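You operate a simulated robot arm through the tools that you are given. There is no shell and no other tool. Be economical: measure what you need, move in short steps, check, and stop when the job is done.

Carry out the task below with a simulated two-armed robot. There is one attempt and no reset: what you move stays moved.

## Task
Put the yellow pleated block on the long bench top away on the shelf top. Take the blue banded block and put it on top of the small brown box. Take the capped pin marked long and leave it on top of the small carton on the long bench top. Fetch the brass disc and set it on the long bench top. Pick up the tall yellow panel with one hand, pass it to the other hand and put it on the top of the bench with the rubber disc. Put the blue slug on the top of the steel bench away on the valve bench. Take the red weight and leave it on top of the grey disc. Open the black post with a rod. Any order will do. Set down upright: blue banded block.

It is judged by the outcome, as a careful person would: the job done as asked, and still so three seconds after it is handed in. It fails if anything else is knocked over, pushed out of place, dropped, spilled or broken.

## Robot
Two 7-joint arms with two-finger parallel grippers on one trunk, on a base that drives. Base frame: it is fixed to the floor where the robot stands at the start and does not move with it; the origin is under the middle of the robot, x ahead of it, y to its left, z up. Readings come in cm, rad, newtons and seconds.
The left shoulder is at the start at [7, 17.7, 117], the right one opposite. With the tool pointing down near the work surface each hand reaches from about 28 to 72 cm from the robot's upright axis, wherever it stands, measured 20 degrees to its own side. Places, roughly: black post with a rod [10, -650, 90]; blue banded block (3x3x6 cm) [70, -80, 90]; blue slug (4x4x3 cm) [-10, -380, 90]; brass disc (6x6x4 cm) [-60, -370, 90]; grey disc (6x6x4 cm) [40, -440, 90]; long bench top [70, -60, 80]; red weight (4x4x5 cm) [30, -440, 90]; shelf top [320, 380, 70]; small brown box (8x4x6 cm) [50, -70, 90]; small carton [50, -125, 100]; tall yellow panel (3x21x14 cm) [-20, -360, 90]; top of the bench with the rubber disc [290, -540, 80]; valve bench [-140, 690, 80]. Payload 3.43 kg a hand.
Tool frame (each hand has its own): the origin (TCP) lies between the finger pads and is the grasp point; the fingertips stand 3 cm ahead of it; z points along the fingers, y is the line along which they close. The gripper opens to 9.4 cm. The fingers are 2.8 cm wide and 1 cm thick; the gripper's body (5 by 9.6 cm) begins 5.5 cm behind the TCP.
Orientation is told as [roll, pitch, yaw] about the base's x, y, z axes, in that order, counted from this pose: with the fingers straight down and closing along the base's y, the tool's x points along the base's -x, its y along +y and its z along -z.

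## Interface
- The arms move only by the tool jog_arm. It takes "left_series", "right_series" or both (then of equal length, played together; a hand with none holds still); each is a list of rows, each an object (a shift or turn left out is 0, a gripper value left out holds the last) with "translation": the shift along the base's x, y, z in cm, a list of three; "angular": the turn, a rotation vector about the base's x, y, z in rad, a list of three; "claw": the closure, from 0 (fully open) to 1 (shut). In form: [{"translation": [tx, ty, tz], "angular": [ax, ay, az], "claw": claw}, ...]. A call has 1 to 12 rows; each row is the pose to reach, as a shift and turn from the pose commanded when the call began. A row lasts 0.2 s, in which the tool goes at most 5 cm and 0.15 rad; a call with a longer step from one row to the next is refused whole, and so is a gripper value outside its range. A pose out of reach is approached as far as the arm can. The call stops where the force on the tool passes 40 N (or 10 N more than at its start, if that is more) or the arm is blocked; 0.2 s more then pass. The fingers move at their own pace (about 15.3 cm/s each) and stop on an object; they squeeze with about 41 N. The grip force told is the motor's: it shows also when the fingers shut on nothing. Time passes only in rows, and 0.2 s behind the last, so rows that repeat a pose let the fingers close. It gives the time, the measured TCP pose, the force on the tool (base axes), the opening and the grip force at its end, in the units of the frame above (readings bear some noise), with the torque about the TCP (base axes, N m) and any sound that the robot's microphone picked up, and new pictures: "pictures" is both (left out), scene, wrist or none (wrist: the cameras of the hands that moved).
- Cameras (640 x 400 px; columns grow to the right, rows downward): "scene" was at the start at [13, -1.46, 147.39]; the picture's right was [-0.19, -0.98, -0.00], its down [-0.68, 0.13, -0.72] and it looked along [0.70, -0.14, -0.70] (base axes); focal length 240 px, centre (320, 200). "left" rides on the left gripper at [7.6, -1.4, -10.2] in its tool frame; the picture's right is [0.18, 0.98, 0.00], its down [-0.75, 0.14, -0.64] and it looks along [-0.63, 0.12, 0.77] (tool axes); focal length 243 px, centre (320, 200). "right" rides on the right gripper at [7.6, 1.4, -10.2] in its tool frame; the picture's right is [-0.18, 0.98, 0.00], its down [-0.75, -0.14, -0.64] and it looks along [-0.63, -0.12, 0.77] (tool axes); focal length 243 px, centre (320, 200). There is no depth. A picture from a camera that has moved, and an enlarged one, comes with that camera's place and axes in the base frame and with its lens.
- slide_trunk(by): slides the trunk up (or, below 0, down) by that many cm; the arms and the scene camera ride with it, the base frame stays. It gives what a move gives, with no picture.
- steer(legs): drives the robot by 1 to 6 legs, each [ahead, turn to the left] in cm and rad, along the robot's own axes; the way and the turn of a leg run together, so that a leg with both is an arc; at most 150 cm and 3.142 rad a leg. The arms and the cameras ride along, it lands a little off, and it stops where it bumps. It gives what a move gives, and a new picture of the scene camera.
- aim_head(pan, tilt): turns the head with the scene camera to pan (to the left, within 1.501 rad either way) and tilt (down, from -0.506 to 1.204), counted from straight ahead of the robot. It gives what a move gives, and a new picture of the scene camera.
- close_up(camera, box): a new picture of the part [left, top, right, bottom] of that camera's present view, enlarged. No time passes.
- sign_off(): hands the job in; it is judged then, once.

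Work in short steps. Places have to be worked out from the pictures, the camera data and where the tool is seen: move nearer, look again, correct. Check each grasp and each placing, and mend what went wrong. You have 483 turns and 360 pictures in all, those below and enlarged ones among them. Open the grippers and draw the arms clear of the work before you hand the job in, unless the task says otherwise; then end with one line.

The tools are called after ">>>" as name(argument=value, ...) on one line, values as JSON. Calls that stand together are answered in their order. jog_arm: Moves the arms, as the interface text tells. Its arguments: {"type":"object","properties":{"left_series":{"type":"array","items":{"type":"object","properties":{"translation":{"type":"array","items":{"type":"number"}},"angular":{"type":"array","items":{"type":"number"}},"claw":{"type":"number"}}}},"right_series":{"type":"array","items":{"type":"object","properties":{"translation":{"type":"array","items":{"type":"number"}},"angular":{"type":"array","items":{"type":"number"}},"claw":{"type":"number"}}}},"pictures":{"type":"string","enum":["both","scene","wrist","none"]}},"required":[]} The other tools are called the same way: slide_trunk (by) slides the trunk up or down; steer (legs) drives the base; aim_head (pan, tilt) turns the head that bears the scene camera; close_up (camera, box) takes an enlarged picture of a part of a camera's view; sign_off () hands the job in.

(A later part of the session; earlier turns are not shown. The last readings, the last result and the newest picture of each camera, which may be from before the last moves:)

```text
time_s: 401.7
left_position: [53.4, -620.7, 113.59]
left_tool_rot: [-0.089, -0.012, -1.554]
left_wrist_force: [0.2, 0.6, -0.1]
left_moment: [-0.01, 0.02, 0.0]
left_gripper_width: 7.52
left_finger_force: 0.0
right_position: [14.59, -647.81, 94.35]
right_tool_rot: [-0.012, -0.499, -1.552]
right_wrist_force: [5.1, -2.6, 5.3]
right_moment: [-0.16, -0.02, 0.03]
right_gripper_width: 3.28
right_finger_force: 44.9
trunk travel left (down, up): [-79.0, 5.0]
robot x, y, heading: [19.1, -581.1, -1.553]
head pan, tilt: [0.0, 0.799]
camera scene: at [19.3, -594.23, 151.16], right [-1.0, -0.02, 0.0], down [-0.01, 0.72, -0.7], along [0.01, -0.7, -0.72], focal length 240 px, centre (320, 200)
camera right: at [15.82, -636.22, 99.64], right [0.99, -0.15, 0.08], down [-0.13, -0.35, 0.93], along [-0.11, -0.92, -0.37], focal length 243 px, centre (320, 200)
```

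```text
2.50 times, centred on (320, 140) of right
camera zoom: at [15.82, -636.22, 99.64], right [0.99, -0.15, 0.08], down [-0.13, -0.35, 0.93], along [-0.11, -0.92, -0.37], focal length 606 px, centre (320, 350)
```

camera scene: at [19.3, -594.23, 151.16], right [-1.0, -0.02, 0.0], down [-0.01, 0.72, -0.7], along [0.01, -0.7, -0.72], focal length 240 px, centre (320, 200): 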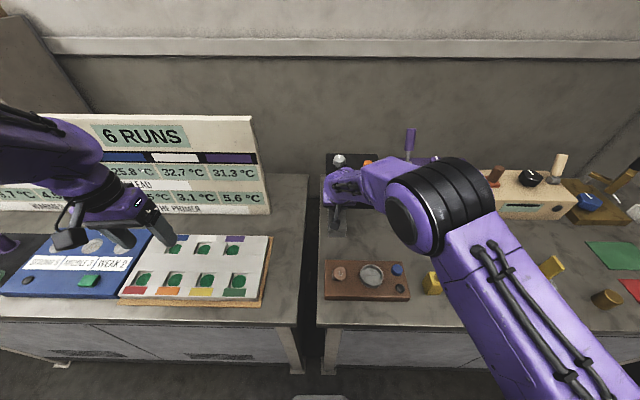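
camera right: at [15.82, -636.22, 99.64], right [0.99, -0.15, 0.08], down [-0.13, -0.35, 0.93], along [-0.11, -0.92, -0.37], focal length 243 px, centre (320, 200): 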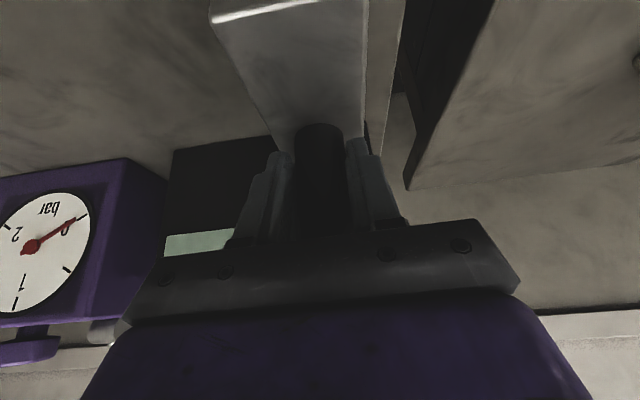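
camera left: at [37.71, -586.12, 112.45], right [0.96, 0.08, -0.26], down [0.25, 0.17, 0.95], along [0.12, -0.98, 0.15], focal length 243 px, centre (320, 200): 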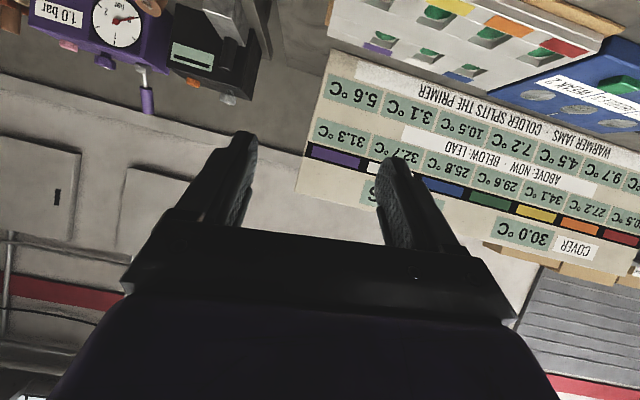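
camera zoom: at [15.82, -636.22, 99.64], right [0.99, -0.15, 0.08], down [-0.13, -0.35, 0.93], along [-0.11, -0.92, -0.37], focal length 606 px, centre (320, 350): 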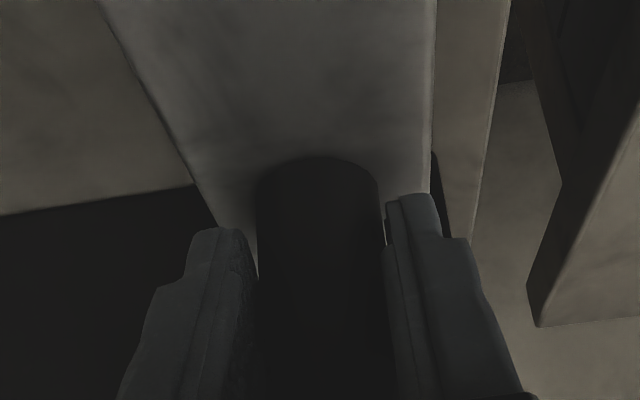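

The post slides along the block toward the robot with little force. Continue pulling until its end stop.

>>> jog_arm(right_series=[{"translation": [0, 0.7, 0]}, {"translation": [0, 1.4, 0]}, {"translation": [0, 2.1, 0]}], pictures="wrist")

>>> close_up(camera="right", box=[200, 0, 440, 180])

```text
time_s: 402.5
left_position: [53.67, -620.52, 113.47]
left_tool_rot: [-0.093, -0.013, -1.554]
left_wrist_force: [-0.3, -0.1, -0.4]
left_moment: [-0.03, 0.02, -0.01]
left_gripper_width: 7.54
left_finger_force: 0.0
right_position: [14.56, -645.65, 94.33]
right_tool_rot: [-0.01, -0.502, -1.554]
right_wrist_force: [13.3, -2.3, 10.6]
right_moment: [-0.54, 0.0, 0.14]
right_gripper_width: 3.25
right_finger_force: 45.0
trunk travel left (down, up): [-79.0, 5.0]
robot x, y, heading: [19.15, -581.2, -1.554]
head pan, tilt: [0.0, 0.799]
camera right: at [15.88, -634.03, 99.64], right [0.99, -0.15, 0.08], down [-0.13, -0.35, 0.93], along [-0.11, -0.92, -0.37], focal length 243 px, centre (320, 200)
```

right: 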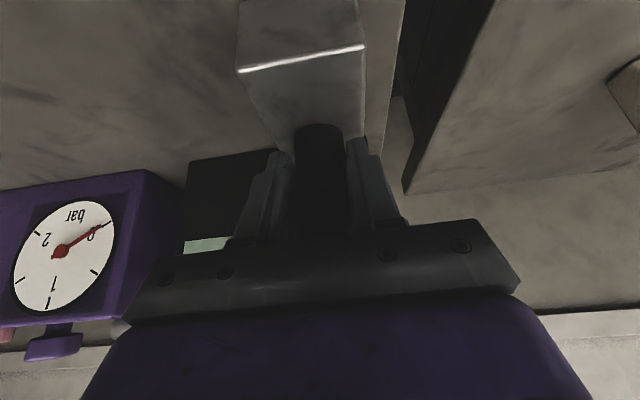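

```text
2.22 times, centred on (320, 90) of right
camera zoom: at [15.88, -634.03, 99.64], right [0.99, -0.15, 0.08], down [-0.13, -0.35, 0.93], along [-0.11, -0.92, -0.37], focal length 539 px, centre (320, 444)
```

zoom: 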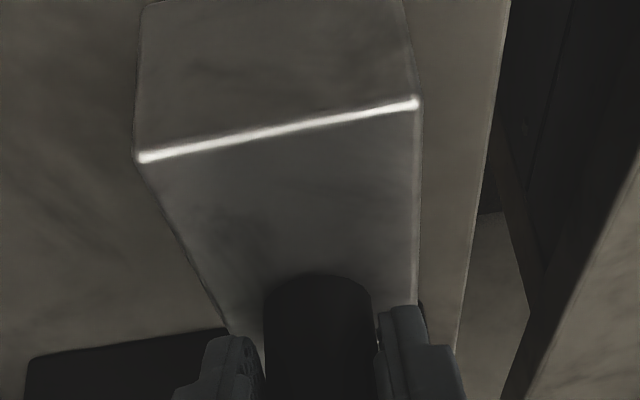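

>>> jog_arm(right_series=[{"translation": [0.25, 0.1, 0.15]}, {"translation": [0.35, 0.6, 0.2]}, {"translation": [0.4, 1.2, 0.2]}], pictures="wrist")

```text
time_s: 403.3
left_position: [53.38, -620.73, 113.66]
left_tool_rot: [-0.09, -0.011, -1.557]
left_wrist_force: [-0.5, 0.1, -0.6]
left_moment: [-0.01, 0.01, 0.03]
left_gripper_width: 7.5
left_finger_force: 0.0
right_position: [14.6, -644.6, 94.33]
right_tool_rot: [-0.009, -0.492, -1.561]
right_wrist_force: [4.4, -1.0, 2.6]
right_moment: [-0.49, 0.38, -0.06]
right_gripper_width: 3.22
right_finger_force: 45.1
trunk travel left (down, up): [-79.0, 5.0]
robot x, y, heading: [18.88, -581.02, -1.553]
head pan, tilt: [0.0, 0.799]
camera right: at [15.95, -632.97, 99.72], right [0.98, -0.16, 0.08], down [-0.13, -0.36, 0.92], along [-0.12, -0.92, -0.38], focal length 243 px, centre (320, 200)
```

right: 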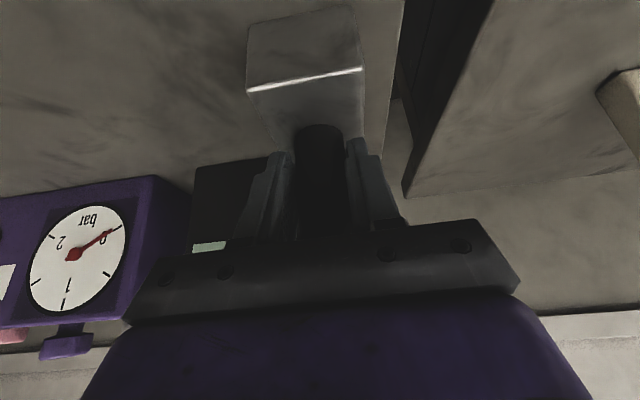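

Grip width is shrinking (slipping off the round post). Release, back off and look at its state.

>>> jog_arm(right_series=[{"claw": 0.6}, {"claw": 0.4}, {"translation": [0, 2, 1.5], "claw": 0.4}, {"translation": [0, 5, 4]}, {"translation": [-2, 8, 7]}, {"translation": [-5, 10, 10]}, {"translation": [-9, 11, 12]}, {"translation": [-13, 11, 12]}, {"translation": [-17, 11, 12]}], pictures="none")

>>> close_up(camera="scene", box=[315, 145, 385, 235])

```text
time_s: 404.5
left_position: [53.29, -620.83, 113.6]
left_tool_rot: [-0.089, -0.011, -1.553]
left_wrist_force: [0.1, 0.1, -0.4]
left_moment: [-0.04, 0.02, 0.0]
left_gripper_width: 7.49
left_finger_force: 0.1
right_position: [12.53, -635.29, 92.55]
right_tool_rot: [0.012, -0.34, -1.604]
right_wrist_force: [-2.6, -6.2, 4.1]
right_moment: [0.98, -0.27, 0.14]
right_gripper_width: 5.66
right_finger_force: 0.2
trunk travel left (down, up): [-79.0, 5.0]
robot x, y, heading: [19.0, -581.11, -1.554]
head pan, tilt: [0.0, 0.799]
stopped in row 5 (right hand): the arm was blocked; the commanded pose is now the measured one
```

```text
4.44 times, centred on (350, 190) of scene
camera zoom: at [19.12, -594.48, 151.13], right [-1.0, -0.02, 0.0], down [-0.01, 0.72, -0.7], along [0.01, -0.7, -0.72], focal length 1066 px, centre (187, 244)
```

zoom: 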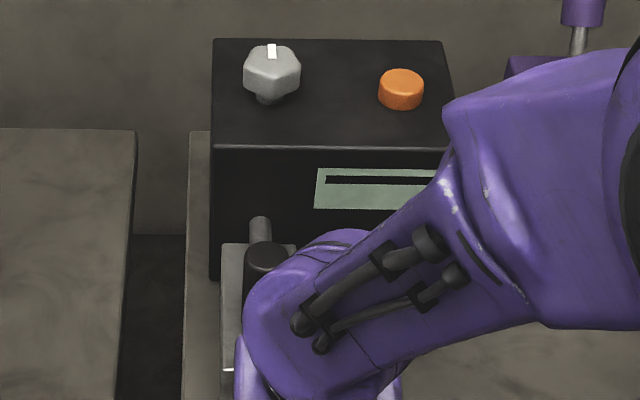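

The arm was blocked – possibly the wrist camera against the brown lever. Look before moving.

>>> close_up(camera="scene", box=[300, 180, 440, 320])

>>> close_up(camera="right", box=[0, 0, 640, 400])

```text
2.86 times, centred on (370, 250) of scene
camera zoom: at [19.12, -594.48, 151.13], right [-1.0, -0.02, 0.0], down [-0.01, 0.72, -0.7], along [0.01, -0.7, -0.72], focal length 685 px, centre (177, 57)
```

zoom: 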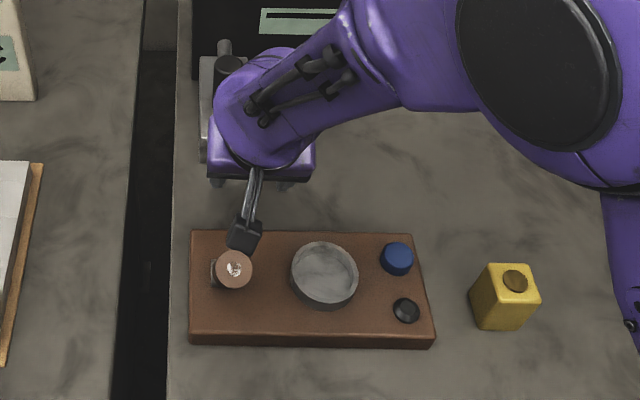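

```text
1.00 times, centred on (320, 200) of right
camera zoom: at [14.01, -624.71, 99.74], right [0.98, -0.2, 0.07], down [-0.17, -0.49, 0.86], along [-0.14, -0.85, -0.51], focal length 243 px, centre (320, 200)
```

zoom: 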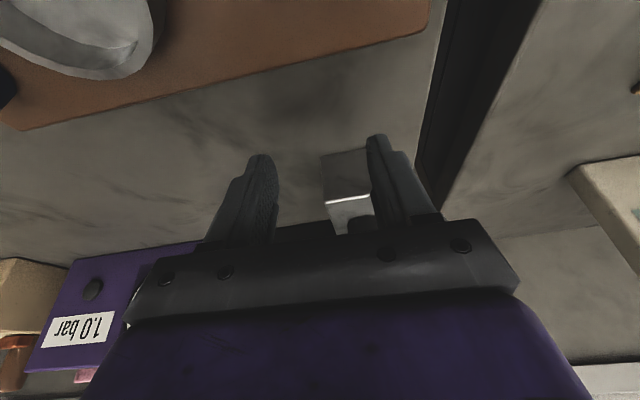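

Lift the right hand straight up, clear of the brown lever.

>>> jog_arm(right_series=[{"translation": [0, 0, 2]}, {"translation": [0, 0, 5]}, {"translation": [0, 0, 9]}], pictures="none")

>>> close_up(camera="scene", box=[300, 150, 440, 320])

```text
time_s: 405.3
left_position: [53.35, -620.58, 113.67]
left_tool_rot: [-0.089, -0.013, -1.554]
left_wrist_force: [-0.4, -0.2, 0.0]
left_moment: [-0.01, 0.0, 0.01]
left_gripper_width: 7.52
left_finger_force: 0.1
right_position: [12.59, -634.94, 101.42]
right_tool_rot: [0.008, -0.342, -1.595]
right_wrist_force: [-0.2, -0.1, 0.1]
right_moment: [-0.01, 0.03, -0.05]
right_gripper_width: 5.65
right_finger_force: 0.0
trunk travel left (down, up): [-79.0, 5.0]
robot x, y, heading: [19.24, -581.1, -1.546]
head pan, tilt: [0.0, 0.799]
```

```text
2.35 times, centred on (370, 235) of scene
camera zoom: at [19.2, -594.01, 151.17], right [-1.0, -0.02, 0.0], down [-0.01, 0.72, -0.7], along [0.01, -0.7, -0.72], focal length 564 px, centre (202, 118)
```

zoom: 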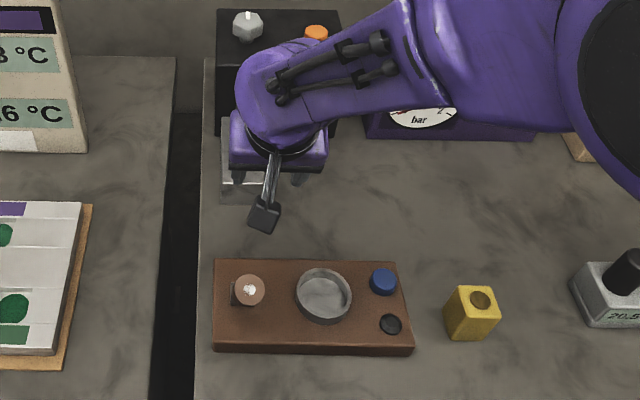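

>>> jog_arm(right_series=[{"translation": [-3, 1, 3]}, {"translation": [-7, 2, 5]}, {"translation": [-11, 4, 6]}, {"translation": [-15, 6, 6]}, {"translation": [-19, 8, 6]}, {"translation": [-23, 9, 6]}], pictures="none")

>>> close_up(camera="scene", box=[315, 145, 385, 235])

>>> close_up(camera="scene", box=[310, 180, 410, 310])

```text
time_s: 406.7
left_position: [53.39, -620.77, 113.59]
left_tool_rot: [-0.089, -0.009, -1.553]
left_wrist_force: [0.9, 1.0, 0.4]
left_moment: [0.0, 0.01, 0.0]
left_gripper_width: 7.51
left_finger_force: 0.1
right_position: [-10.56, -626.38, 107.75]
right_tool_rot: [0.008, -0.339, -1.6]
right_wrist_force: [0.9, -0.3, 0.5]
right_moment: [0.0, -0.02, 0.01]
right_gripper_width: 5.64
right_finger_force: 0.0
trunk travel left (down, up): [-79.0, 5.0]
robot x, y, heading: [18.91, -581.15, -1.549]
head pan, tilt: [0.0, 0.799]
```

```text
4.44 times, centred on (350, 190) of scene
camera zoom: at [19.33, -594.34, 151.15], right [-1.0, -0.02, 0.0], down [-0.02, 0.72, -0.7], along [0.01, -0.7, -0.72], focal length 1066 px, centre (187, 244)
```

zoom: 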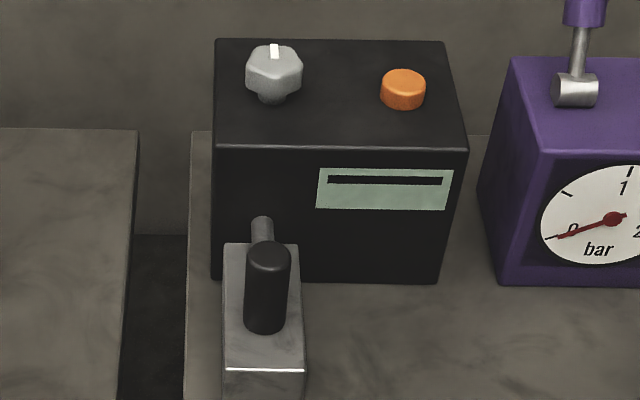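

```text
3.08 times, centred on (360, 245) of scene
camera zoom: at [19.33, -594.34, 151.15], right [-1.0, -0.02, 0.0], down [-0.02, 0.72, -0.7], along [0.01, -0.7, -0.72], focal length 738 px, centre (197, 62)
```

zoom: 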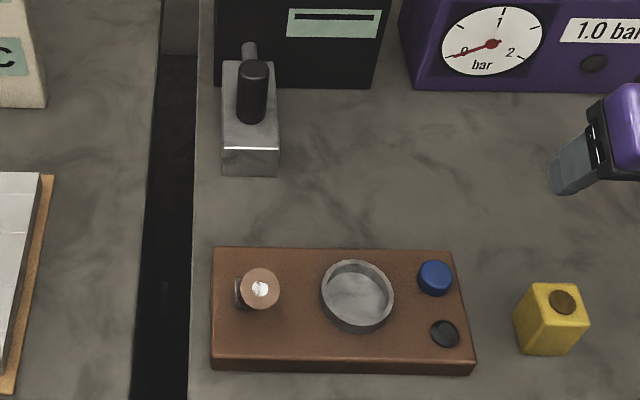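

The post has slid out 5 cm on a horizontal rod. Regrip it centred (now ~[14.75,-646.2]) and pull to its end stop. Move above it with less pitch.

>>> jog_arm(right_series=[{"translation": [4, -2, 0], "angular": [0.07, 0, 0.02]}, {"translation": [8, -5, 0], "angular": [0.14, 0, 0.03]}, {"translation": [12, -8, 0], "angular": [0.19, 0, 0.05]}, {"translation": [16, -11, 0], "angular": [0.19, 0, 0.05]}, {"translation": [20, -14, 0], "angular": [0.19, 0, 0.05]}, {"translation": [24, -17, -1], "angular": [0.19, 0, 0.05]}, {"translation": [25.3, -19.5, -4], "angular": [0.19, 0, 0.05]}], pictures="wrist")

>>> close_up(camera="right", box=[220, 60, 420, 220])

```text
refused: row 6 steps farther than a row can; nothing moved
```

```text
2.50 times, centred on (320, 140) of right
camera zoom: at [-8.87, -615.74, 114.95], right [0.98, -0.2, 0.07], down [-0.16, -0.49, 0.86], along [-0.14, -0.85, -0.51], focal length 606 px, centre (320, 350)
```

zoom: 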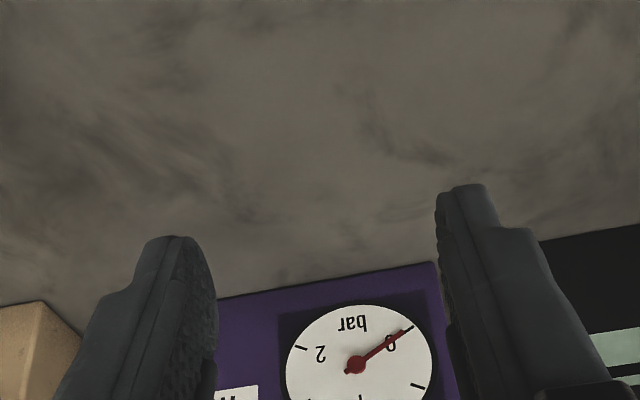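

>>> jog_arm(right_series=[{"translation": [4, -2, 0], "angular": [0.07, 0, 0.02]}, {"translation": [8, -5, 0], "angular": [0.14, 0, 0.03]}, {"translation": [12, -8, 0], "angular": [0.19, 0, 0.05]}, {"translation": [16, -11, 0], "angular": [0.19, 0, 0.05]}, {"translation": [19.8, -13.8, 0], "angular": [0.19, 0, 0.05]}, {"translation": [23.5, -16.5, -1], "angular": [0.19, 0, 0.05]}, {"translation": [25.3, -19.2, -4], "angular": [0.19, 0, 0.05]}], pictures="wrist")

>>> close_up(camera="right", box=[220, 60, 420, 220])

```text
time_s: 408.3
left_position: [53.54, -621.0, 113.48]
left_tool_rot: [-0.091, -0.008, -1.553]
left_wrist_force: [0.0, 0.2, -0.6]
left_moment: [0.02, 0.03, 0.01]
left_gripper_width: 7.52
left_finger_force: 0.1
right_position: [14.93, -645.84, 103.33]
right_tool_rot: [0.009, -0.149, -1.549]
right_wrist_force: [-0.1, -1.0, -0.6]
right_moment: [0.0, 0.01, 0.03]
right_gripper_width: 5.62
right_finger_force: 0.1
trunk travel left (down, up): [-79.0, 5.0]
robot x, y, heading: [18.86, -581.55, -1.549]
head pan, tilt: [0.0, 0.799]
camera right: at [16.15, -636.62, 112.33], right [0.99, -0.16, 0.04], down [-0.13, -0.65, 0.74], along [-0.1, -0.74, -0.67], focal length 243 px, centre (320, 200)
```

right: 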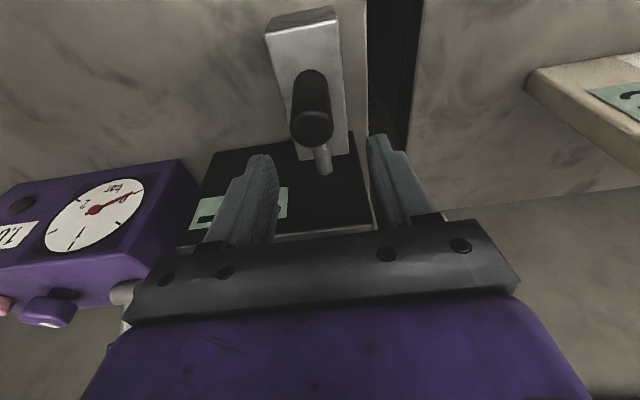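

```text
2.50 times, centred on (320, 140) of right
camera zoom: at [16.15, -636.62, 112.33], right [0.99, -0.16, 0.04], down [-0.13, -0.65, 0.74], along [-0.1, -0.74, -0.67], focal length 606 px, centre (320, 350)
```

zoom: 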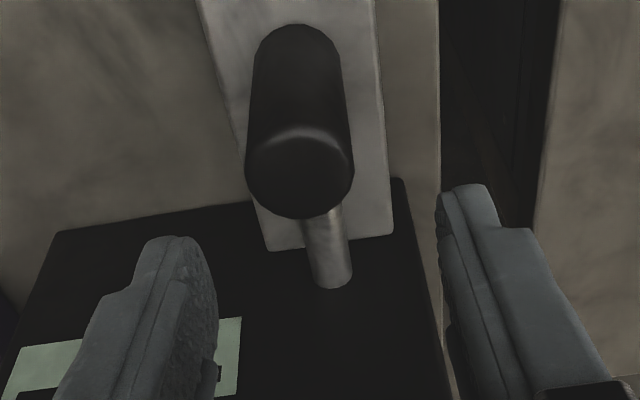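

>>> jog_arm(right_series=[{"translation": [-0.4, -0.35, -4]}, {"translation": [-0.4, -0.35, -8]}, {"translation": [-0.4, -0.35, -8.9]}, {"translation": [-0.4, -0.35, -8.9], "claw": 0.7}, {"translation": [-0.4, -0.35, -8.9], "claw": 0.95}, {"translation": [-0.4, -0.35, -8.9], "claw": 0.95}], pictures="none")

>>> jog_arm(right_series=[{"translation": [0, 0.5, 0]}, {"translation": [0, 1.0, 0]}], pictures="none")

```text
time_s: 409.7
left_position: [53.55, -620.8, 113.55]
left_tool_rot: [-0.091, -0.009, -1.552]
left_wrist_force: [-0.4, 1.0, 0.0]
left_moment: [0.0, 0.01, 0.03]
left_gripper_width: 7.5
left_finger_force: 0.0
right_position: [14.69, -645.68, 94.55]
right_tool_rot: [0.006, -0.148, -1.548]
right_wrist_force: [6.0, 1.9, -2.6]
right_moment: [-0.2, 0.03, -0.03]
right_gripper_width: 3.37
right_finger_force: 45.4
trunk travel left (down, up): [-79.0, 5.0]
robot x, y, heading: [18.84, -581.69, -1.546]
head pan, tilt: [0.0, 0.799]
```

```text
time_s: 410.3
left_position: [53.64, -620.83, 113.58]
left_tool_rot: [-0.093, -0.01, -1.552]
left_wrist_force: [0.3, -0.3, -1.5]
left_moment: [-0.02, 0.01, 0.01]
left_gripper_width: 7.53
left_finger_force: 0.0
right_position: [14.58, -644.61, 94.49]
right_tool_rot: [0.006, -0.15, -1.548]
right_wrist_force: [11.0, -2.6, -4.6]
right_moment: [-0.39, 0.25, -0.08]
right_gripper_width: 3.41
right_finger_force: 44.6
trunk travel left (down, up): [-79.0, 5.0]
robot x, y, heading: [18.97, -581.22, -1.551]
head pan, tilt: [0.0, 0.799]
```

>>> jog_arm(right_series=[{"translation": [0.2, 0.5, 0]}, {"translation": [0.2, 1.0, 0]}, {"translation": [0.2, 1.5, 0]}], pictures="none")

>>> jog_arm(right_series=[{"translation": [0.1, 0.5, 0]}, {"translation": [0.1, 1.0, 0]}], pictures="wrist")

```text
time_s: 411.1
left_position: [53.48, -620.98, 113.59]
left_tool_rot: [-0.091, -0.012, -1.554]
left_wrist_force: [0.5, 1.1, 0.2]
left_moment: [-0.02, 0.01, -0.01]
left_gripper_width: 7.54
left_finger_force: 0.0
right_position: [14.48, -643.24, 94.5]
right_tool_rot: [0.007, -0.149, -1.55]
right_wrist_force: [3.7, -3.2, -2.7]
right_moment: [0.42, 0.27, -0.06]
right_gripper_width: 3.38
right_finger_force: 45.2
trunk travel left (down, up): [-79.0, 5.0]
robot x, y, heading: [19.25, -580.96, -1.554]
head pan, tilt: [0.0, 0.799]
```

```text
time_s: 411.7
left_position: [53.36, -621.01, 113.47]
left_tool_rot: [-0.089, -0.009, -1.553]
left_wrist_force: [0.2, -0.6, 0.5]
left_moment: [-0.01, 0.01, 0.02]
left_gripper_width: 7.54
left_finger_force: 0.0
right_position: [14.59, -642.49, 94.6]
right_tool_rot: [0.008, -0.15, -1.553]
right_wrist_force: [0.4, -12.8, -0.9]
right_moment: [0.7, 0.17, -0.03]
right_gripper_width: 3.4
right_finger_force: 44.8
trunk travel left (down, up): [-79.0, 5.0]
robot x, y, heading: [19.06, -581.31, -1.551]
head pan, tilt: [0.0, 0.799]
camera right: at [15.75, -633.36, 103.56], right [0.99, -0.16, 0.04], down [-0.13, -0.65, 0.75], along [-0.1, -0.74, -0.66], focal length 243 px, centre (320, 200)
```

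right: 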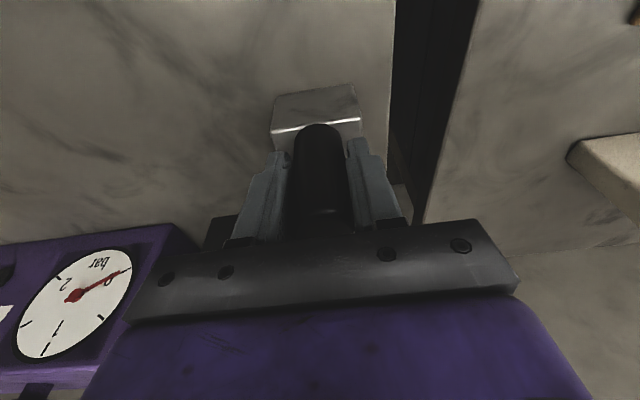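

Resistance is rising – the end stop. One more small pull, then release upward.

>>> jog_arm(right_series=[{"translation": [0, 0.3, 0]}, {"translation": [0, 0.4, 0]}], pictures="none")

>>> jog_arm(right_series=[{"translation": [0, -0.4, 0]}, {"translation": [0, -0.4, 0], "claw": 0.6}, {"translation": [0, -0.4, 0], "claw": 0.45}, {"translation": [0, -0.4, 0], "claw": 0.4}, {"translation": [0, -0.4, 3.5]}, {"translation": [0, -0.4, 8]}, {"translation": [0, -0.4, 12]}, {"translation": [-4, 1, 14]}, {"translation": [-8, 3, 14]}, {"translation": [-12, 5, 14]}, {"translation": [-16.5, 6, 14]}], pictures="none")

>>> close_up(camera="scene", box=[310, 150, 420, 310])

```text
time_s: 412.3
left_position: [53.46, -621.33, 113.43]
left_tool_rot: [-0.088, -0.005, -1.554]
left_wrist_force: [0.1, 0.7, 0.5]
left_moment: [-0.02, -0.01, 0.01]
left_gripper_width: 7.52
left_finger_force: 0.0
right_position: [14.69, -642.42, 94.54]
right_tool_rot: [0.011, -0.151, -1.552]
right_wrist_force: [-1.8, -33.3, 3.7]
right_moment: [0.67, 0.14, -0.1]
right_gripper_width: 3.39
right_finger_force: 44.9
trunk travel left (down, up): [-79.0, 5.0]
robot x, y, heading: [19.06, -581.56, -1.552]
head pan, tilt: [0.0, 0.799]
```

```text
time_s: 414.7
left_position: [53.04, -620.65, 113.65]
left_tool_rot: [-0.087, -0.013, -1.554]
left_wrist_force: [-0.1, -0.3, -0.9]
left_moment: [-0.02, -0.04, 0.04]
left_gripper_width: 7.52
left_finger_force: 0.1
right_position: [-1.97, -635.57, 108.49]
right_tool_rot: [0.011, -0.151, -1.548]
right_wrist_force: [0.2, -0.3, -0.2]
right_moment: [0.04, -0.03, -0.04]
right_gripper_width: 5.63
right_finger_force: 0.2
trunk travel left (down, up): [-79.0, 5.0]
robot x, y, heading: [19.0, -581.21, -1.552]
head pan, tilt: [0.0, 0.799]
```

```text
2.50 times, centred on (365, 230) of scene
camera zoom: at [18.87, -594.25, 151.16], right [-1.0, -0.02, 0.0], down [-0.01, 0.72, -0.7], along [0.02, -0.7, -0.72], focal length 600 px, centre (208, 125)
```

zoom: 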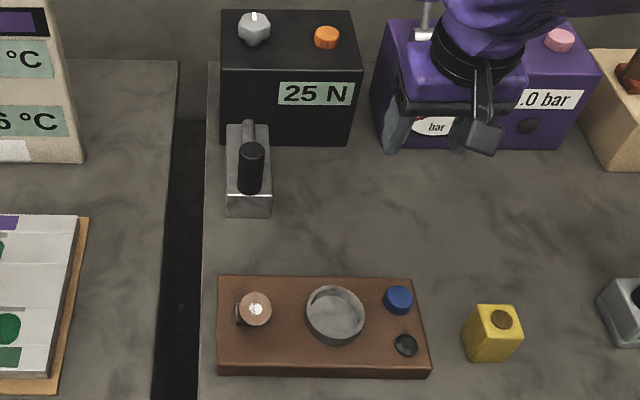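

The display lit "25 N": the post is pulled open to its stop. Now go back round to the north side of the steel bench for the disc and slug.

>>> steer(legs=[[-45, 0], [0, 1.555], [91, 0], [90, 0], [0, 1.57]])

```text
time_s: 433.6
left_position: [162.76, -495.05, 113.55]
left_tool_rot: [-0.09, -0.01, 1.551]
left_wrist_force: [-0.3, 0.0, 0.2]
left_moment: [-0.01, -0.03, -0.02]
left_gripper_width: 7.54
left_finger_force: 0.0
right_position: [218.27, -482.29, 108.44]
right_tool_rot: [0.008, -0.151, 1.554]
right_wrist_force: [-0.3, -0.3, -0.4]
right_moment: [-0.02, -0.03, 0.0]
right_gripper_width: 5.65
right_finger_force: 0.1
trunk travel left (down, up): [-79.0, 5.0]
robot x, y, heading: [195.54, -535.82, 1.554]
head pan, tilt: [0.0, 0.799]
camera scene: at [195.74, -522.52, 151.15], right [1.0, -0.02, 0.0], down [-0.01, -0.72, -0.7], along [0.01, 0.7, -0.72], focal length 240 px, centre (320, 200)
```

scene: 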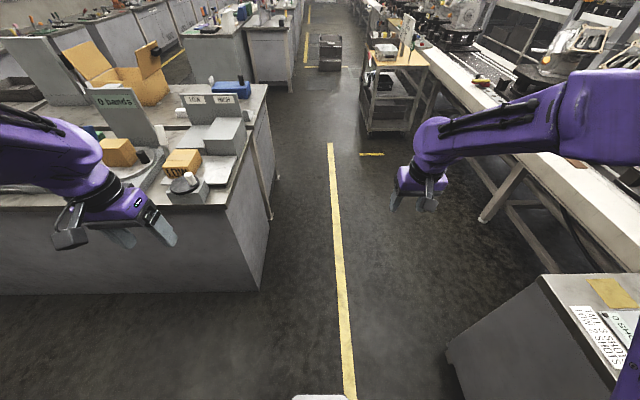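

>>> steer(legs=[[0, -0.08], [135, 0], [128, 0.08], [0, 1.57]])

>>> aim_head(pan=0, tilt=0.5)

```text
time_s: 450.7
left_position: [173.29, -309.79, 113.77]
left_tool_rot: [-0.089, -0.011, -3.084]
left_wrist_force: [-0.5, 0.5, -0.4]
left_moment: [-0.04, -0.03, -0.02]
left_gripper_width: 7.53
left_finger_force: 0.1
right_position: [156.35, -255.24, 108.43]
right_tool_rot: [0.01, -0.15, -3.083]
right_wrist_force: [0.2, -0.2, 0.1]
right_moment: [-0.01, 0.02, -0.02]
right_gripper_width: 5.62
right_finger_force: 0.0
trunk travel left (down, up): [-79.0, 5.0]
robot x, y, heading: [211.28, -273.84, -3.083]
head pan, tilt: [0.0, 0.799]
camera scene: at [198.23, -274.51, 151.15], right [-0.06, 1.0, 0.0], down [0.72, 0.04, -0.7], along [-0.7, -0.04, -0.72], focal length 240 px, centre (320, 200)
```

scene: 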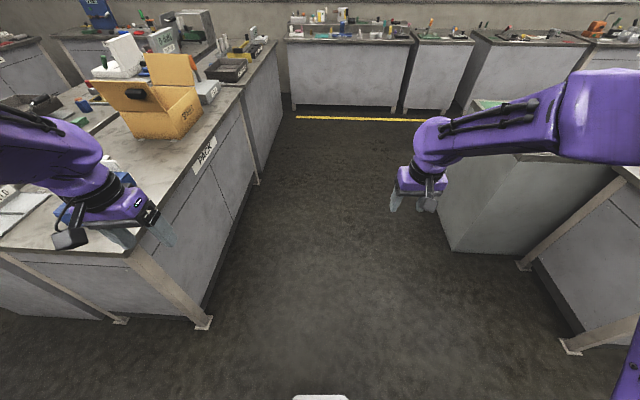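

```text
time_s: 451.5
left_position: [173.29, -309.78, 113.61]
left_tool_rot: [-0.088, -0.011, -3.087]
left_wrist_force: [-1.3, 0.4, -1.2]
left_moment: [0.03, 0.01, -0.02]
left_gripper_width: 7.53
left_finger_force: 0.1
right_position: [156.29, -255.28, 108.45]
right_tool_rot: [0.01, -0.15, -3.083]
right_wrist_force: [0.0, -0.6, 0.4]
right_moment: [-0.01, -0.01, 0.0]
right_gripper_width: 5.63
right_finger_force: 0.1
trunk travel left (down, up): [-79.0, 5.0]
robot x, y, heading: [211.2, -274.03, -3.084]
head pan, tilt: [0.0, 0.499]
camera scene: at [197.21, -274.61, 153.74], right [-0.06, 1.0, 0.0], down [0.48, 0.03, -0.88], along [-0.88, -0.05, -0.48], focal length 240 px, centre (320, 200)
```

scene: 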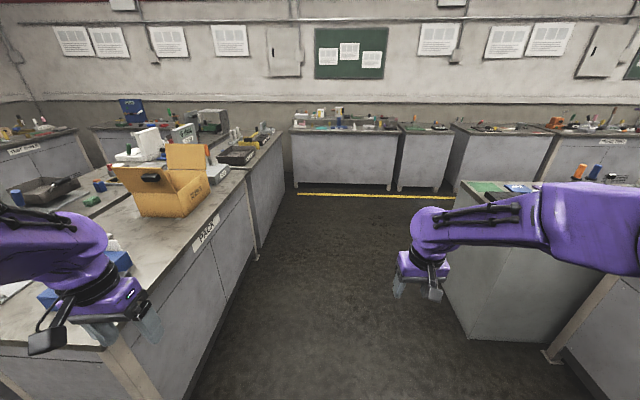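

>>> steer(legs=[[0, -0.08], [124, 0], [124, 0], [0, 1.593]])

>>> aim_head(pan=0, tilt=0.75)

```text
time_s: 468.1
left_position: [-4.76, -309.99, 113.75]
left_tool_rot: [-0.089, -0.01, -1.542]
left_wrist_force: [0.1, -0.5, -0.7]
left_moment: [0.0, 0.04, 0.0]
left_gripper_width: 7.54
left_finger_force: 0.1
right_position: [-59.78, -325.34, 108.54]
right_tool_rot: [0.009, -0.15, -1.54]
right_wrist_force: [-0.5, -0.3, 0.3]
right_moment: [0.01, 0.02, 0.02]
right_gripper_width: 5.64
right_finger_force: 0.1
trunk travel left (down, up): [-79.0, 5.0]
robot x, y, heading: [-39.69, -270.72, -1.537]
head pan, tilt: [0.0, 0.499]
camera scene: at [-39.17, -284.84, 153.75], right [-1.0, -0.03, 0.0], down [-0.01, 0.48, -0.88], along [0.03, -0.88, -0.48], focal length 240 px, centre (320, 200)
```

scene: 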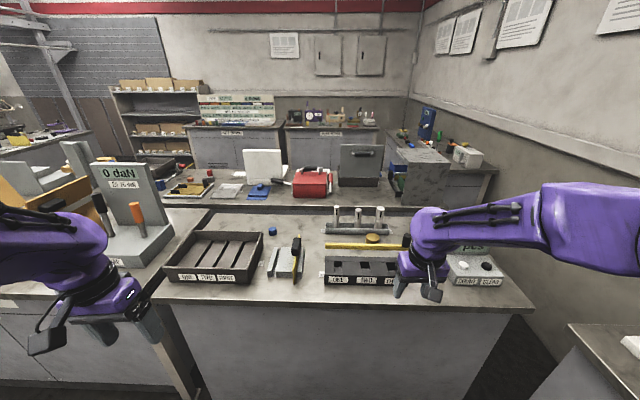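

```text
time_s: 468.9
left_position: [-4.68, -309.9, 113.67]
left_tool_rot: [-0.089, -0.01, -1.543]
left_wrist_force: [-0.4, -0.1, 0.0]
left_moment: [0.03, 0.01, -0.02]
left_gripper_width: 7.54
left_finger_force: 0.1
right_position: [-59.62, -325.32, 108.5]
right_tool_rot: [0.01, -0.151, -1.539]
right_wrist_force: [0.5, 0.0, -0.3]
right_moment: [0.02, 0.01, -0.01]
right_gripper_width: 5.64
right_finger_force: 0.1
trunk travel left (down, up): [-79.0, 5.0]
robot x, y, heading: [-39.66, -270.79, -1.537]
head pan, tilt: [0.0, 0.75]
camera scene: at [-39.16, -284.03, 151.56], right [-1.0, -0.03, 0.0], down [-0.02, 0.68, -0.73], along [0.02, -0.73, -0.68], focal length 240 px, centre (320, 200)
```

scene: 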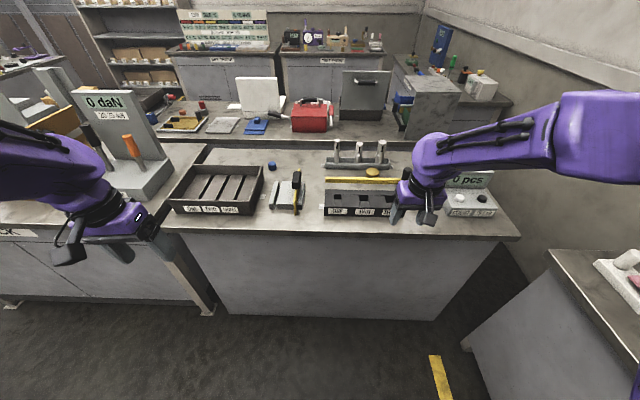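

>>> close_up(camera="scene", box=[250, 130, 410, 230])

```text
4.00 times, centred on (330, 180) of scene
camera zoom: at [-39.16, -284.03, 151.56], right [-1.0, -0.03, 0.0], down [-0.02, 0.68, -0.73], along [0.02, -0.73, -0.68], focal length 959 px, centre (280, 280)
```

zoom: 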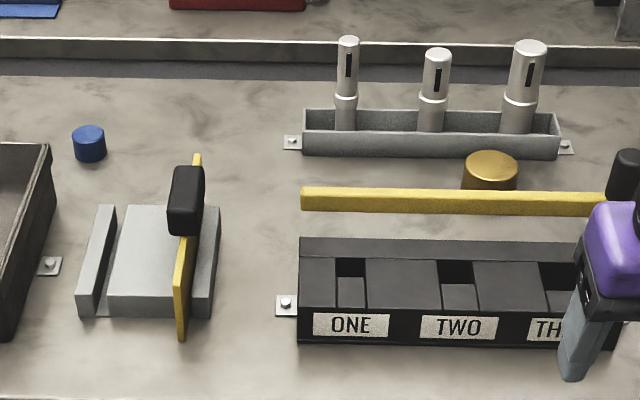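

Brass disc centre ≈[-59.5,-370.6] (top 89); slug ≈[-13.8,-376.7]. Move to about (-45,-306) for the disc with the right hand.

>>> steer(legs=[[0, -0.18], [36, 0], [0, 0.146]])

>>> jog_arm(right_series=[{"translation": [0, -1, 0], "angular": [0.07, 0, 0], "claw": 0}, {"translation": [0, -2, 0], "angular": [0.15, 0, 0]}, {"translation": [0, -3, -2], "angular": [0.15, 0, 0]}], pictures="wrist")

```text
time_s: 472.6
left_position: [-11.25, -346.8, 113.6]
left_tool_rot: [-0.087, -0.011, -1.575]
left_wrist_force: [-0.9, 0.4, 0.5]
left_moment: [0.05, -0.03, -0.01]
left_gripper_width: 7.53
left_finger_force: 0.0
right_position: [-66.82, -360.54, 108.56]
right_tool_rot: [0.008, -0.151, -1.57]
right_wrist_force: [-0.6, 0.9, 0.0]
right_moment: [0.01, -0.02, 0.02]
right_gripper_width: 5.65
right_finger_force: 0.1
trunk travel left (down, up): [-79.0, 5.0]
robot x, y, heading: [-44.78, -306.79, -1.572]
head pan, tilt: [0.0, 0.75]
camera scene: at [-45.06, -319.83, 151.55], right [-1.0, 0.0, 0.0], down [0.0, 0.68, -0.73], along [0.0, -0.73, -0.68], focal length 240 px, centre (320, 200)
```

scene: 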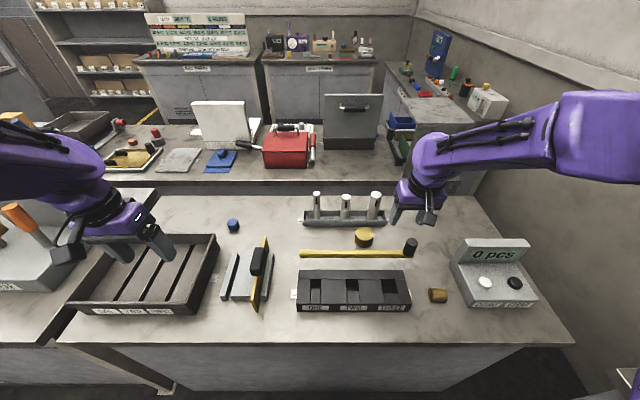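

```text
time_s: 473.4
left_position: [-11.14, -346.83, 113.6]
left_tool_rot: [-0.089, -0.011, -1.575]
left_wrist_force: [0.5, 0.4, -0.8]
left_moment: [-0.01, 0.02, 0.01]
left_gripper_width: 7.52
left_finger_force: 0.2
right_position: [-66.68, -363.61, 106.42]
right_tool_rot: [0.009, 0.003, -1.571]
right_wrist_force: [0.4, -0.3, 0.0]
right_moment: [0.03, -0.01, -0.01]
right_gripper_width: 9.36
right_finger_force: 0.0
trunk travel left (down, up): [-79.0, 5.0]
robot x, y, heading: [-44.75, -306.76, -1.573]
head pan, tilt: [0.0, 0.75]
camera right: at [-65.34, -356.04, 116.71], right [0.98, -0.18, 0.01], down [-0.15, -0.75, 0.64], along [-0.11, -0.63, -0.77], focal length 243 px, centre (320, 200)
```

right: 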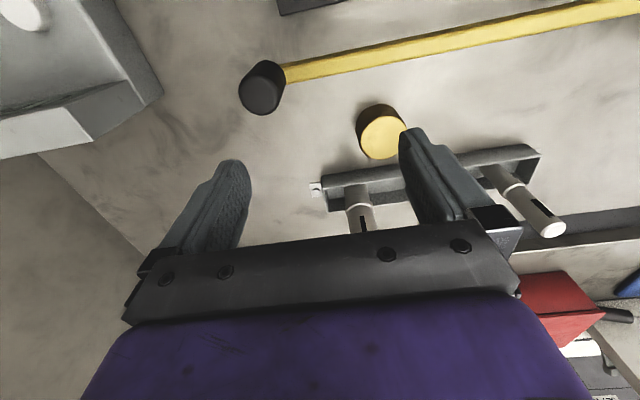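

Target disc confirmed at ≈[-59.7,-370.5]. Move over it and descend.

>>> jog_arm(right_series=[{"translation": [3.5, -3, 0]}, {"translation": [7, -6, 0]}, {"translation": [7, -6.9, -4]}, {"translation": [7, -6.9, -8]}], pictures="wrist")

>>> close_up(camera="right", box=[200, 60, 440, 220])

```text
time_s: 474.4
left_position: [-11.27, -346.86, 113.62]
left_tool_rot: [-0.09, -0.011, -1.574]
left_wrist_force: [0.5, 0.5, -1.0]
left_moment: [-0.03, -0.03, 0.0]
left_gripper_width: 7.53
left_finger_force: 0.0
right_position: [-59.69, -370.77, 98.46]
right_tool_rot: [0.007, 0.0, -1.572]
right_wrist_force: [-0.1, -0.4, -0.2]
right_moment: [-0.03, 0.0, -0.01]
right_gripper_width: 9.39
right_finger_force: 0.1
trunk travel left (down, up): [-79.0, 5.0]
robot x, y, heading: [-44.92, -306.8, -1.572]
head pan, tilt: [0.0, 0.75]
camera right: at [-58.43, -363.03, 108.73], right [0.98, -0.18, 0.01], down [-0.15, -0.75, 0.64], along [-0.11, -0.63, -0.77], focal length 243 px, centre (320, 200)
```

right: 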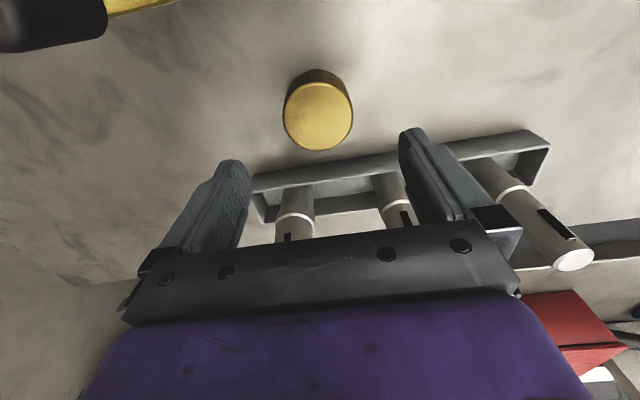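

```text
2.50 times, centred on (320, 140) of right
camera zoom: at [-58.43, -363.03, 108.73], right [0.98, -0.18, 0.01], down [-0.15, -0.75, 0.64], along [-0.11, -0.63, -0.77], focal length 606 px, centre (320, 350)
```

zoom: 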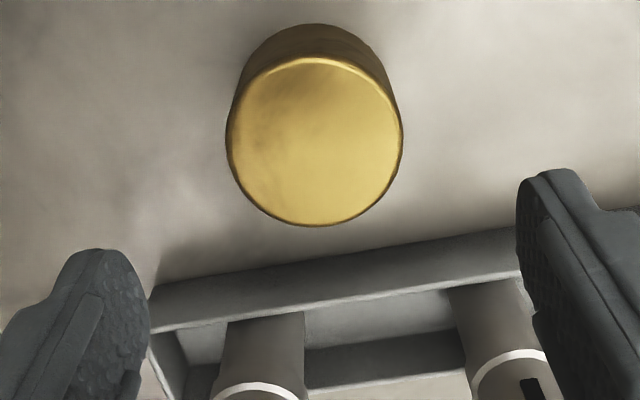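

>>> jog_arm(right_series=[{"translation": [-0.1, 0.2, -4.5]}, {"translation": [-0.1, 0.2, -8.5]}, {"translation": [-0.1, 0.2, -10]}, {"translation": [-0.1, 0.2, -10], "claw": 0.4}, {"translation": [-0.1, 0.2, -10], "claw": 0.7}, {"translation": [-0.1, 0.2, -10], "claw": 0.7}, {"translation": [-0.1, 0.2, -8.5], "claw": 0.7}, {"translation": [-0.1, 0.2, -4.5], "claw": 0.7}, {"translation": [-0.1, 0.2, 0], "claw": 0.7}], pictures="wrist")

```text
time_s: 476.4
left_position: [-11.25, -346.64, 113.61]
left_tool_rot: [-0.089, -0.011, -1.573]
left_wrist_force: [0.5, 0.1, 0.0]
left_moment: [0.01, 0.0, 0.0]
left_gripper_width: 7.52
left_finger_force: 0.1
right_position: [-59.51, -370.11, 98.38]
right_tool_rot: [0.007, 0.003, -1.569]
right_wrist_force: [-0.3, -0.3, -1.6]
right_moment: [0.01, -0.01, 0.02]
right_gripper_width: 6.23
right_finger_force: 40.5
trunk travel left (down, up): [-79.0, 5.0]
robot x, y, heading: [-45.1, -306.72, -1.57]
head pan, tilt: [0.0, 0.75]
camera right: at [-58.34, -362.41, 108.66], right [0.98, -0.18, 0.01], down [-0.15, -0.75, 0.64], along [-0.11, -0.63, -0.77], focal length 243 px, centre (320, 200)
```

right: 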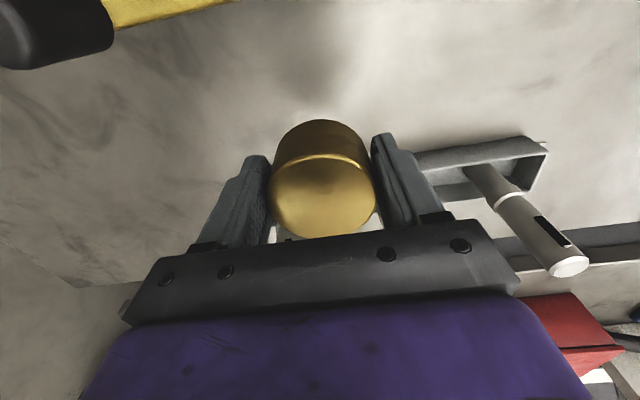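

Brass disc held. Retract the right hand and reposition for the slug with the left hand.

>>> jog_arm(right_series=[{"translation": [0, 0, 4.5]}, {"translation": [0, 2, 8]}, {"translation": [0, 6, 10]}, {"translation": [0, 10, 11]}, {"translation": [0, 14, 12]}], left_series=[{"translation": [0, 0, 0], "angular": [0, 0.04, 0]}, {"translation": [0, 0, 0], "angular": [0, 0.089, 0]}, {"translation": [0, 0, 0], "angular": [0, 0.089, 0]}, {"translation": [0, 0, 0], "angular": [0, 0.089, 0]}, {"translation": [0, 0, 0], "angular": [0, 0.089, 0]}], pictures="none")

>>> steer(legs=[[-40, 0], [0, 0.38], [44, 0], [0, -0.38]])

```text
time_s: 477.6
left_position: [-11.28, -346.46, 113.69]
left_tool_rot: [-0.177, -0.017, -1.572]
left_wrist_force: [-0.4, -0.1, 0.5]
left_moment: [-0.02, 0.02, 0.0]
left_gripper_width: 7.52
left_finger_force: 0.1
right_position: [-59.56, -355.83, 110.53]
right_tool_rot: [0.01, -0.001, -1.572]
right_wrist_force: [-0.3, 1.2, -2.6]
right_moment: [-0.04, 0.02, -0.01]
right_gripper_width: 6.22
right_finger_force: 40.7
trunk travel left (down, up): [-79.0, 5.0]
robot x, y, heading: [-45.01, -306.5, -1.577]
head pan, tilt: [0.0, 0.75]
```

```text
time_s: 484.7
left_position: [5.12, -347.58, 113.63]
left_tool_rot: [-0.18, -0.011, -1.579]
left_wrist_force: [0.0, 0.1, 0.2]
left_moment: [-0.02, -0.02, -0.01]
left_gripper_width: 7.52
left_finger_force: 0.0
right_position: [-43.34, -356.51, 110.52]
right_tool_rot: [0.009, 0.001, -1.577]
right_wrist_force: [-0.3, -0.2, -2.4]
right_moment: [0.01, 0.01, -0.02]
right_gripper_width: 6.23
right_finger_force: 41.1
trunk travel left (down, up): [-79.0, 5.0]
robot x, y, heading: [-27.95, -307.1, -1.578]
head pan, tilt: [0.0, 0.75]
camera scene: at [-28.34, -320.45, 151.55], right [-1.0, 0.01, 0.0], down [0.0, 0.68, -0.73], along [-0.01, -0.73, -0.68], focal length 240 px, centre (320, 200)
```

scene: 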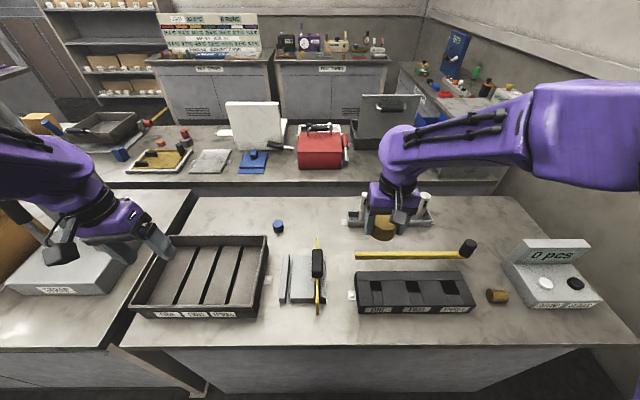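

Level the left hand and reach toward the slug.

>>> jog_arm(left_series=[{"translation": [-3, -3, 0], "angular": [0, -0.06, 0], "claw": 0.3}, {"translation": [-6, -6, -1], "angular": [0, -0.12, 0]}, {"translation": [-9, -9, -2], "angular": [0, -0.178, 0]}, {"translation": [-12, -12, -3], "angular": [0, -0.178, 0]}, {"translation": [-15, -15, -5], "angular": [0, -0.178, 0]}, {"translation": [-18, -18, -7], "angular": [0, -0.178, 0]}, {"translation": [-18.9, -21, -10], "angular": [0, -0.178, 0]}], pictures="wrist")

```text
time_s: 486.3
left_position: [-13.84, -368.98, 103.6]
left_tool_rot: [-0.001, -0.008, -1.581]
left_wrist_force: [0.1, -0.3, 0.1]
left_moment: [-0.01, -0.04, -0.01]
left_gripper_width: 6.59
left_finger_force: 0.0
right_position: [-43.38, -356.89, 110.27]
right_tool_rot: [0.009, 0.004, -1.578]
right_wrist_force: [0.3, -0.7, -1.5]
right_moment: [0.01, 0.03, 0.0]
right_gripper_width: 6.2
right_finger_force: 40.7
trunk travel left (down, up): [-79.0, 5.0]
robot x, y, heading: [-28.39, -307.23, -1.579]
head pan, tilt: [0.0, 0.75]
camera left: at [-15.05, -361.28, 113.6], right [0.98, 0.17, 0.0], down [0.13, -0.75, 0.65], along [0.11, -0.64, -0.76], focal length 243 px, centre (320, 200)
```

left: 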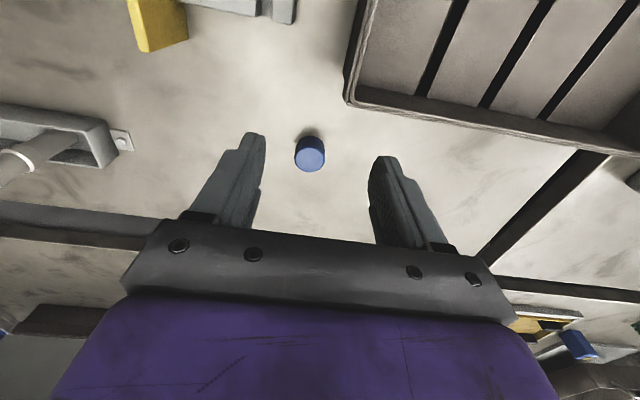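

>>> jog_arm(left_series=[{"translation": [0.1, -2, -4]}, {"translation": [0.1, -4, -8]}, {"translation": [0.1, -6, -11]}, {"translation": [0.1, -7.1, -13.5]}], pictures="wrist")

>>> close_up(camera="left", box=[220, 90, 420, 240])

```text
time_s: 487.3
left_position: [-13.75, -375.43, 90.13]
left_tool_rot: [0.0, -0.006, -1.583]
left_wrist_force: [-0.5, 0.5, 0.3]
left_moment: [0.02, -0.01, 0.02]
left_gripper_width: 6.57
left_finger_force: 0.1
right_position: [-43.48, -356.76, 110.36]
right_tool_rot: [0.009, 0.002, -1.577]
right_wrist_force: [-0.2, -0.2, -1.4]
right_moment: [0.02, 0.0, 0.0]
right_gripper_width: 6.21
right_finger_force: 41.3
trunk travel left (down, up): [-79.0, 5.0]
robot x, y, heading: [-28.17, -307.52, -1.581]
head pan, tilt: [0.0, 0.75]
camera left: at [-14.82, -367.67, 100.09], right [0.98, 0.17, 0.0], down [0.13, -0.75, 0.65], along [0.11, -0.64, -0.76], focal length 243 px, centre (320, 200)
```

left: 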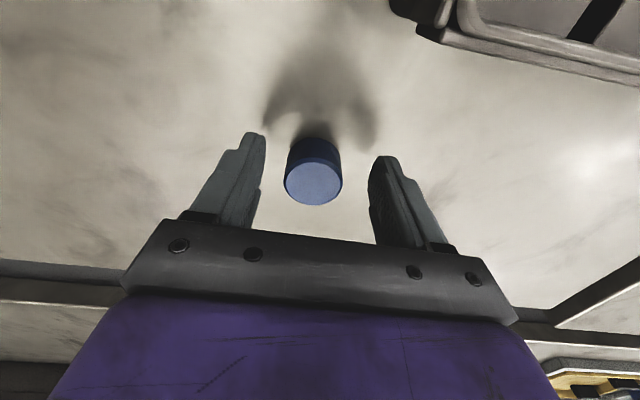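

```text
2.67 times, centred on (320, 165) of left
camera zoom: at [-14.82, -367.67, 100.09], right [0.98, 0.17, 0.0], down [0.13, -0.75, 0.65], along [0.11, -0.64, -0.76], focal length 647 px, centre (320, 293)
```

zoom: 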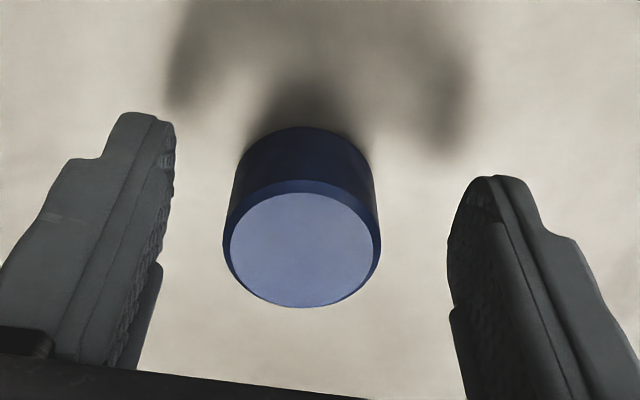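

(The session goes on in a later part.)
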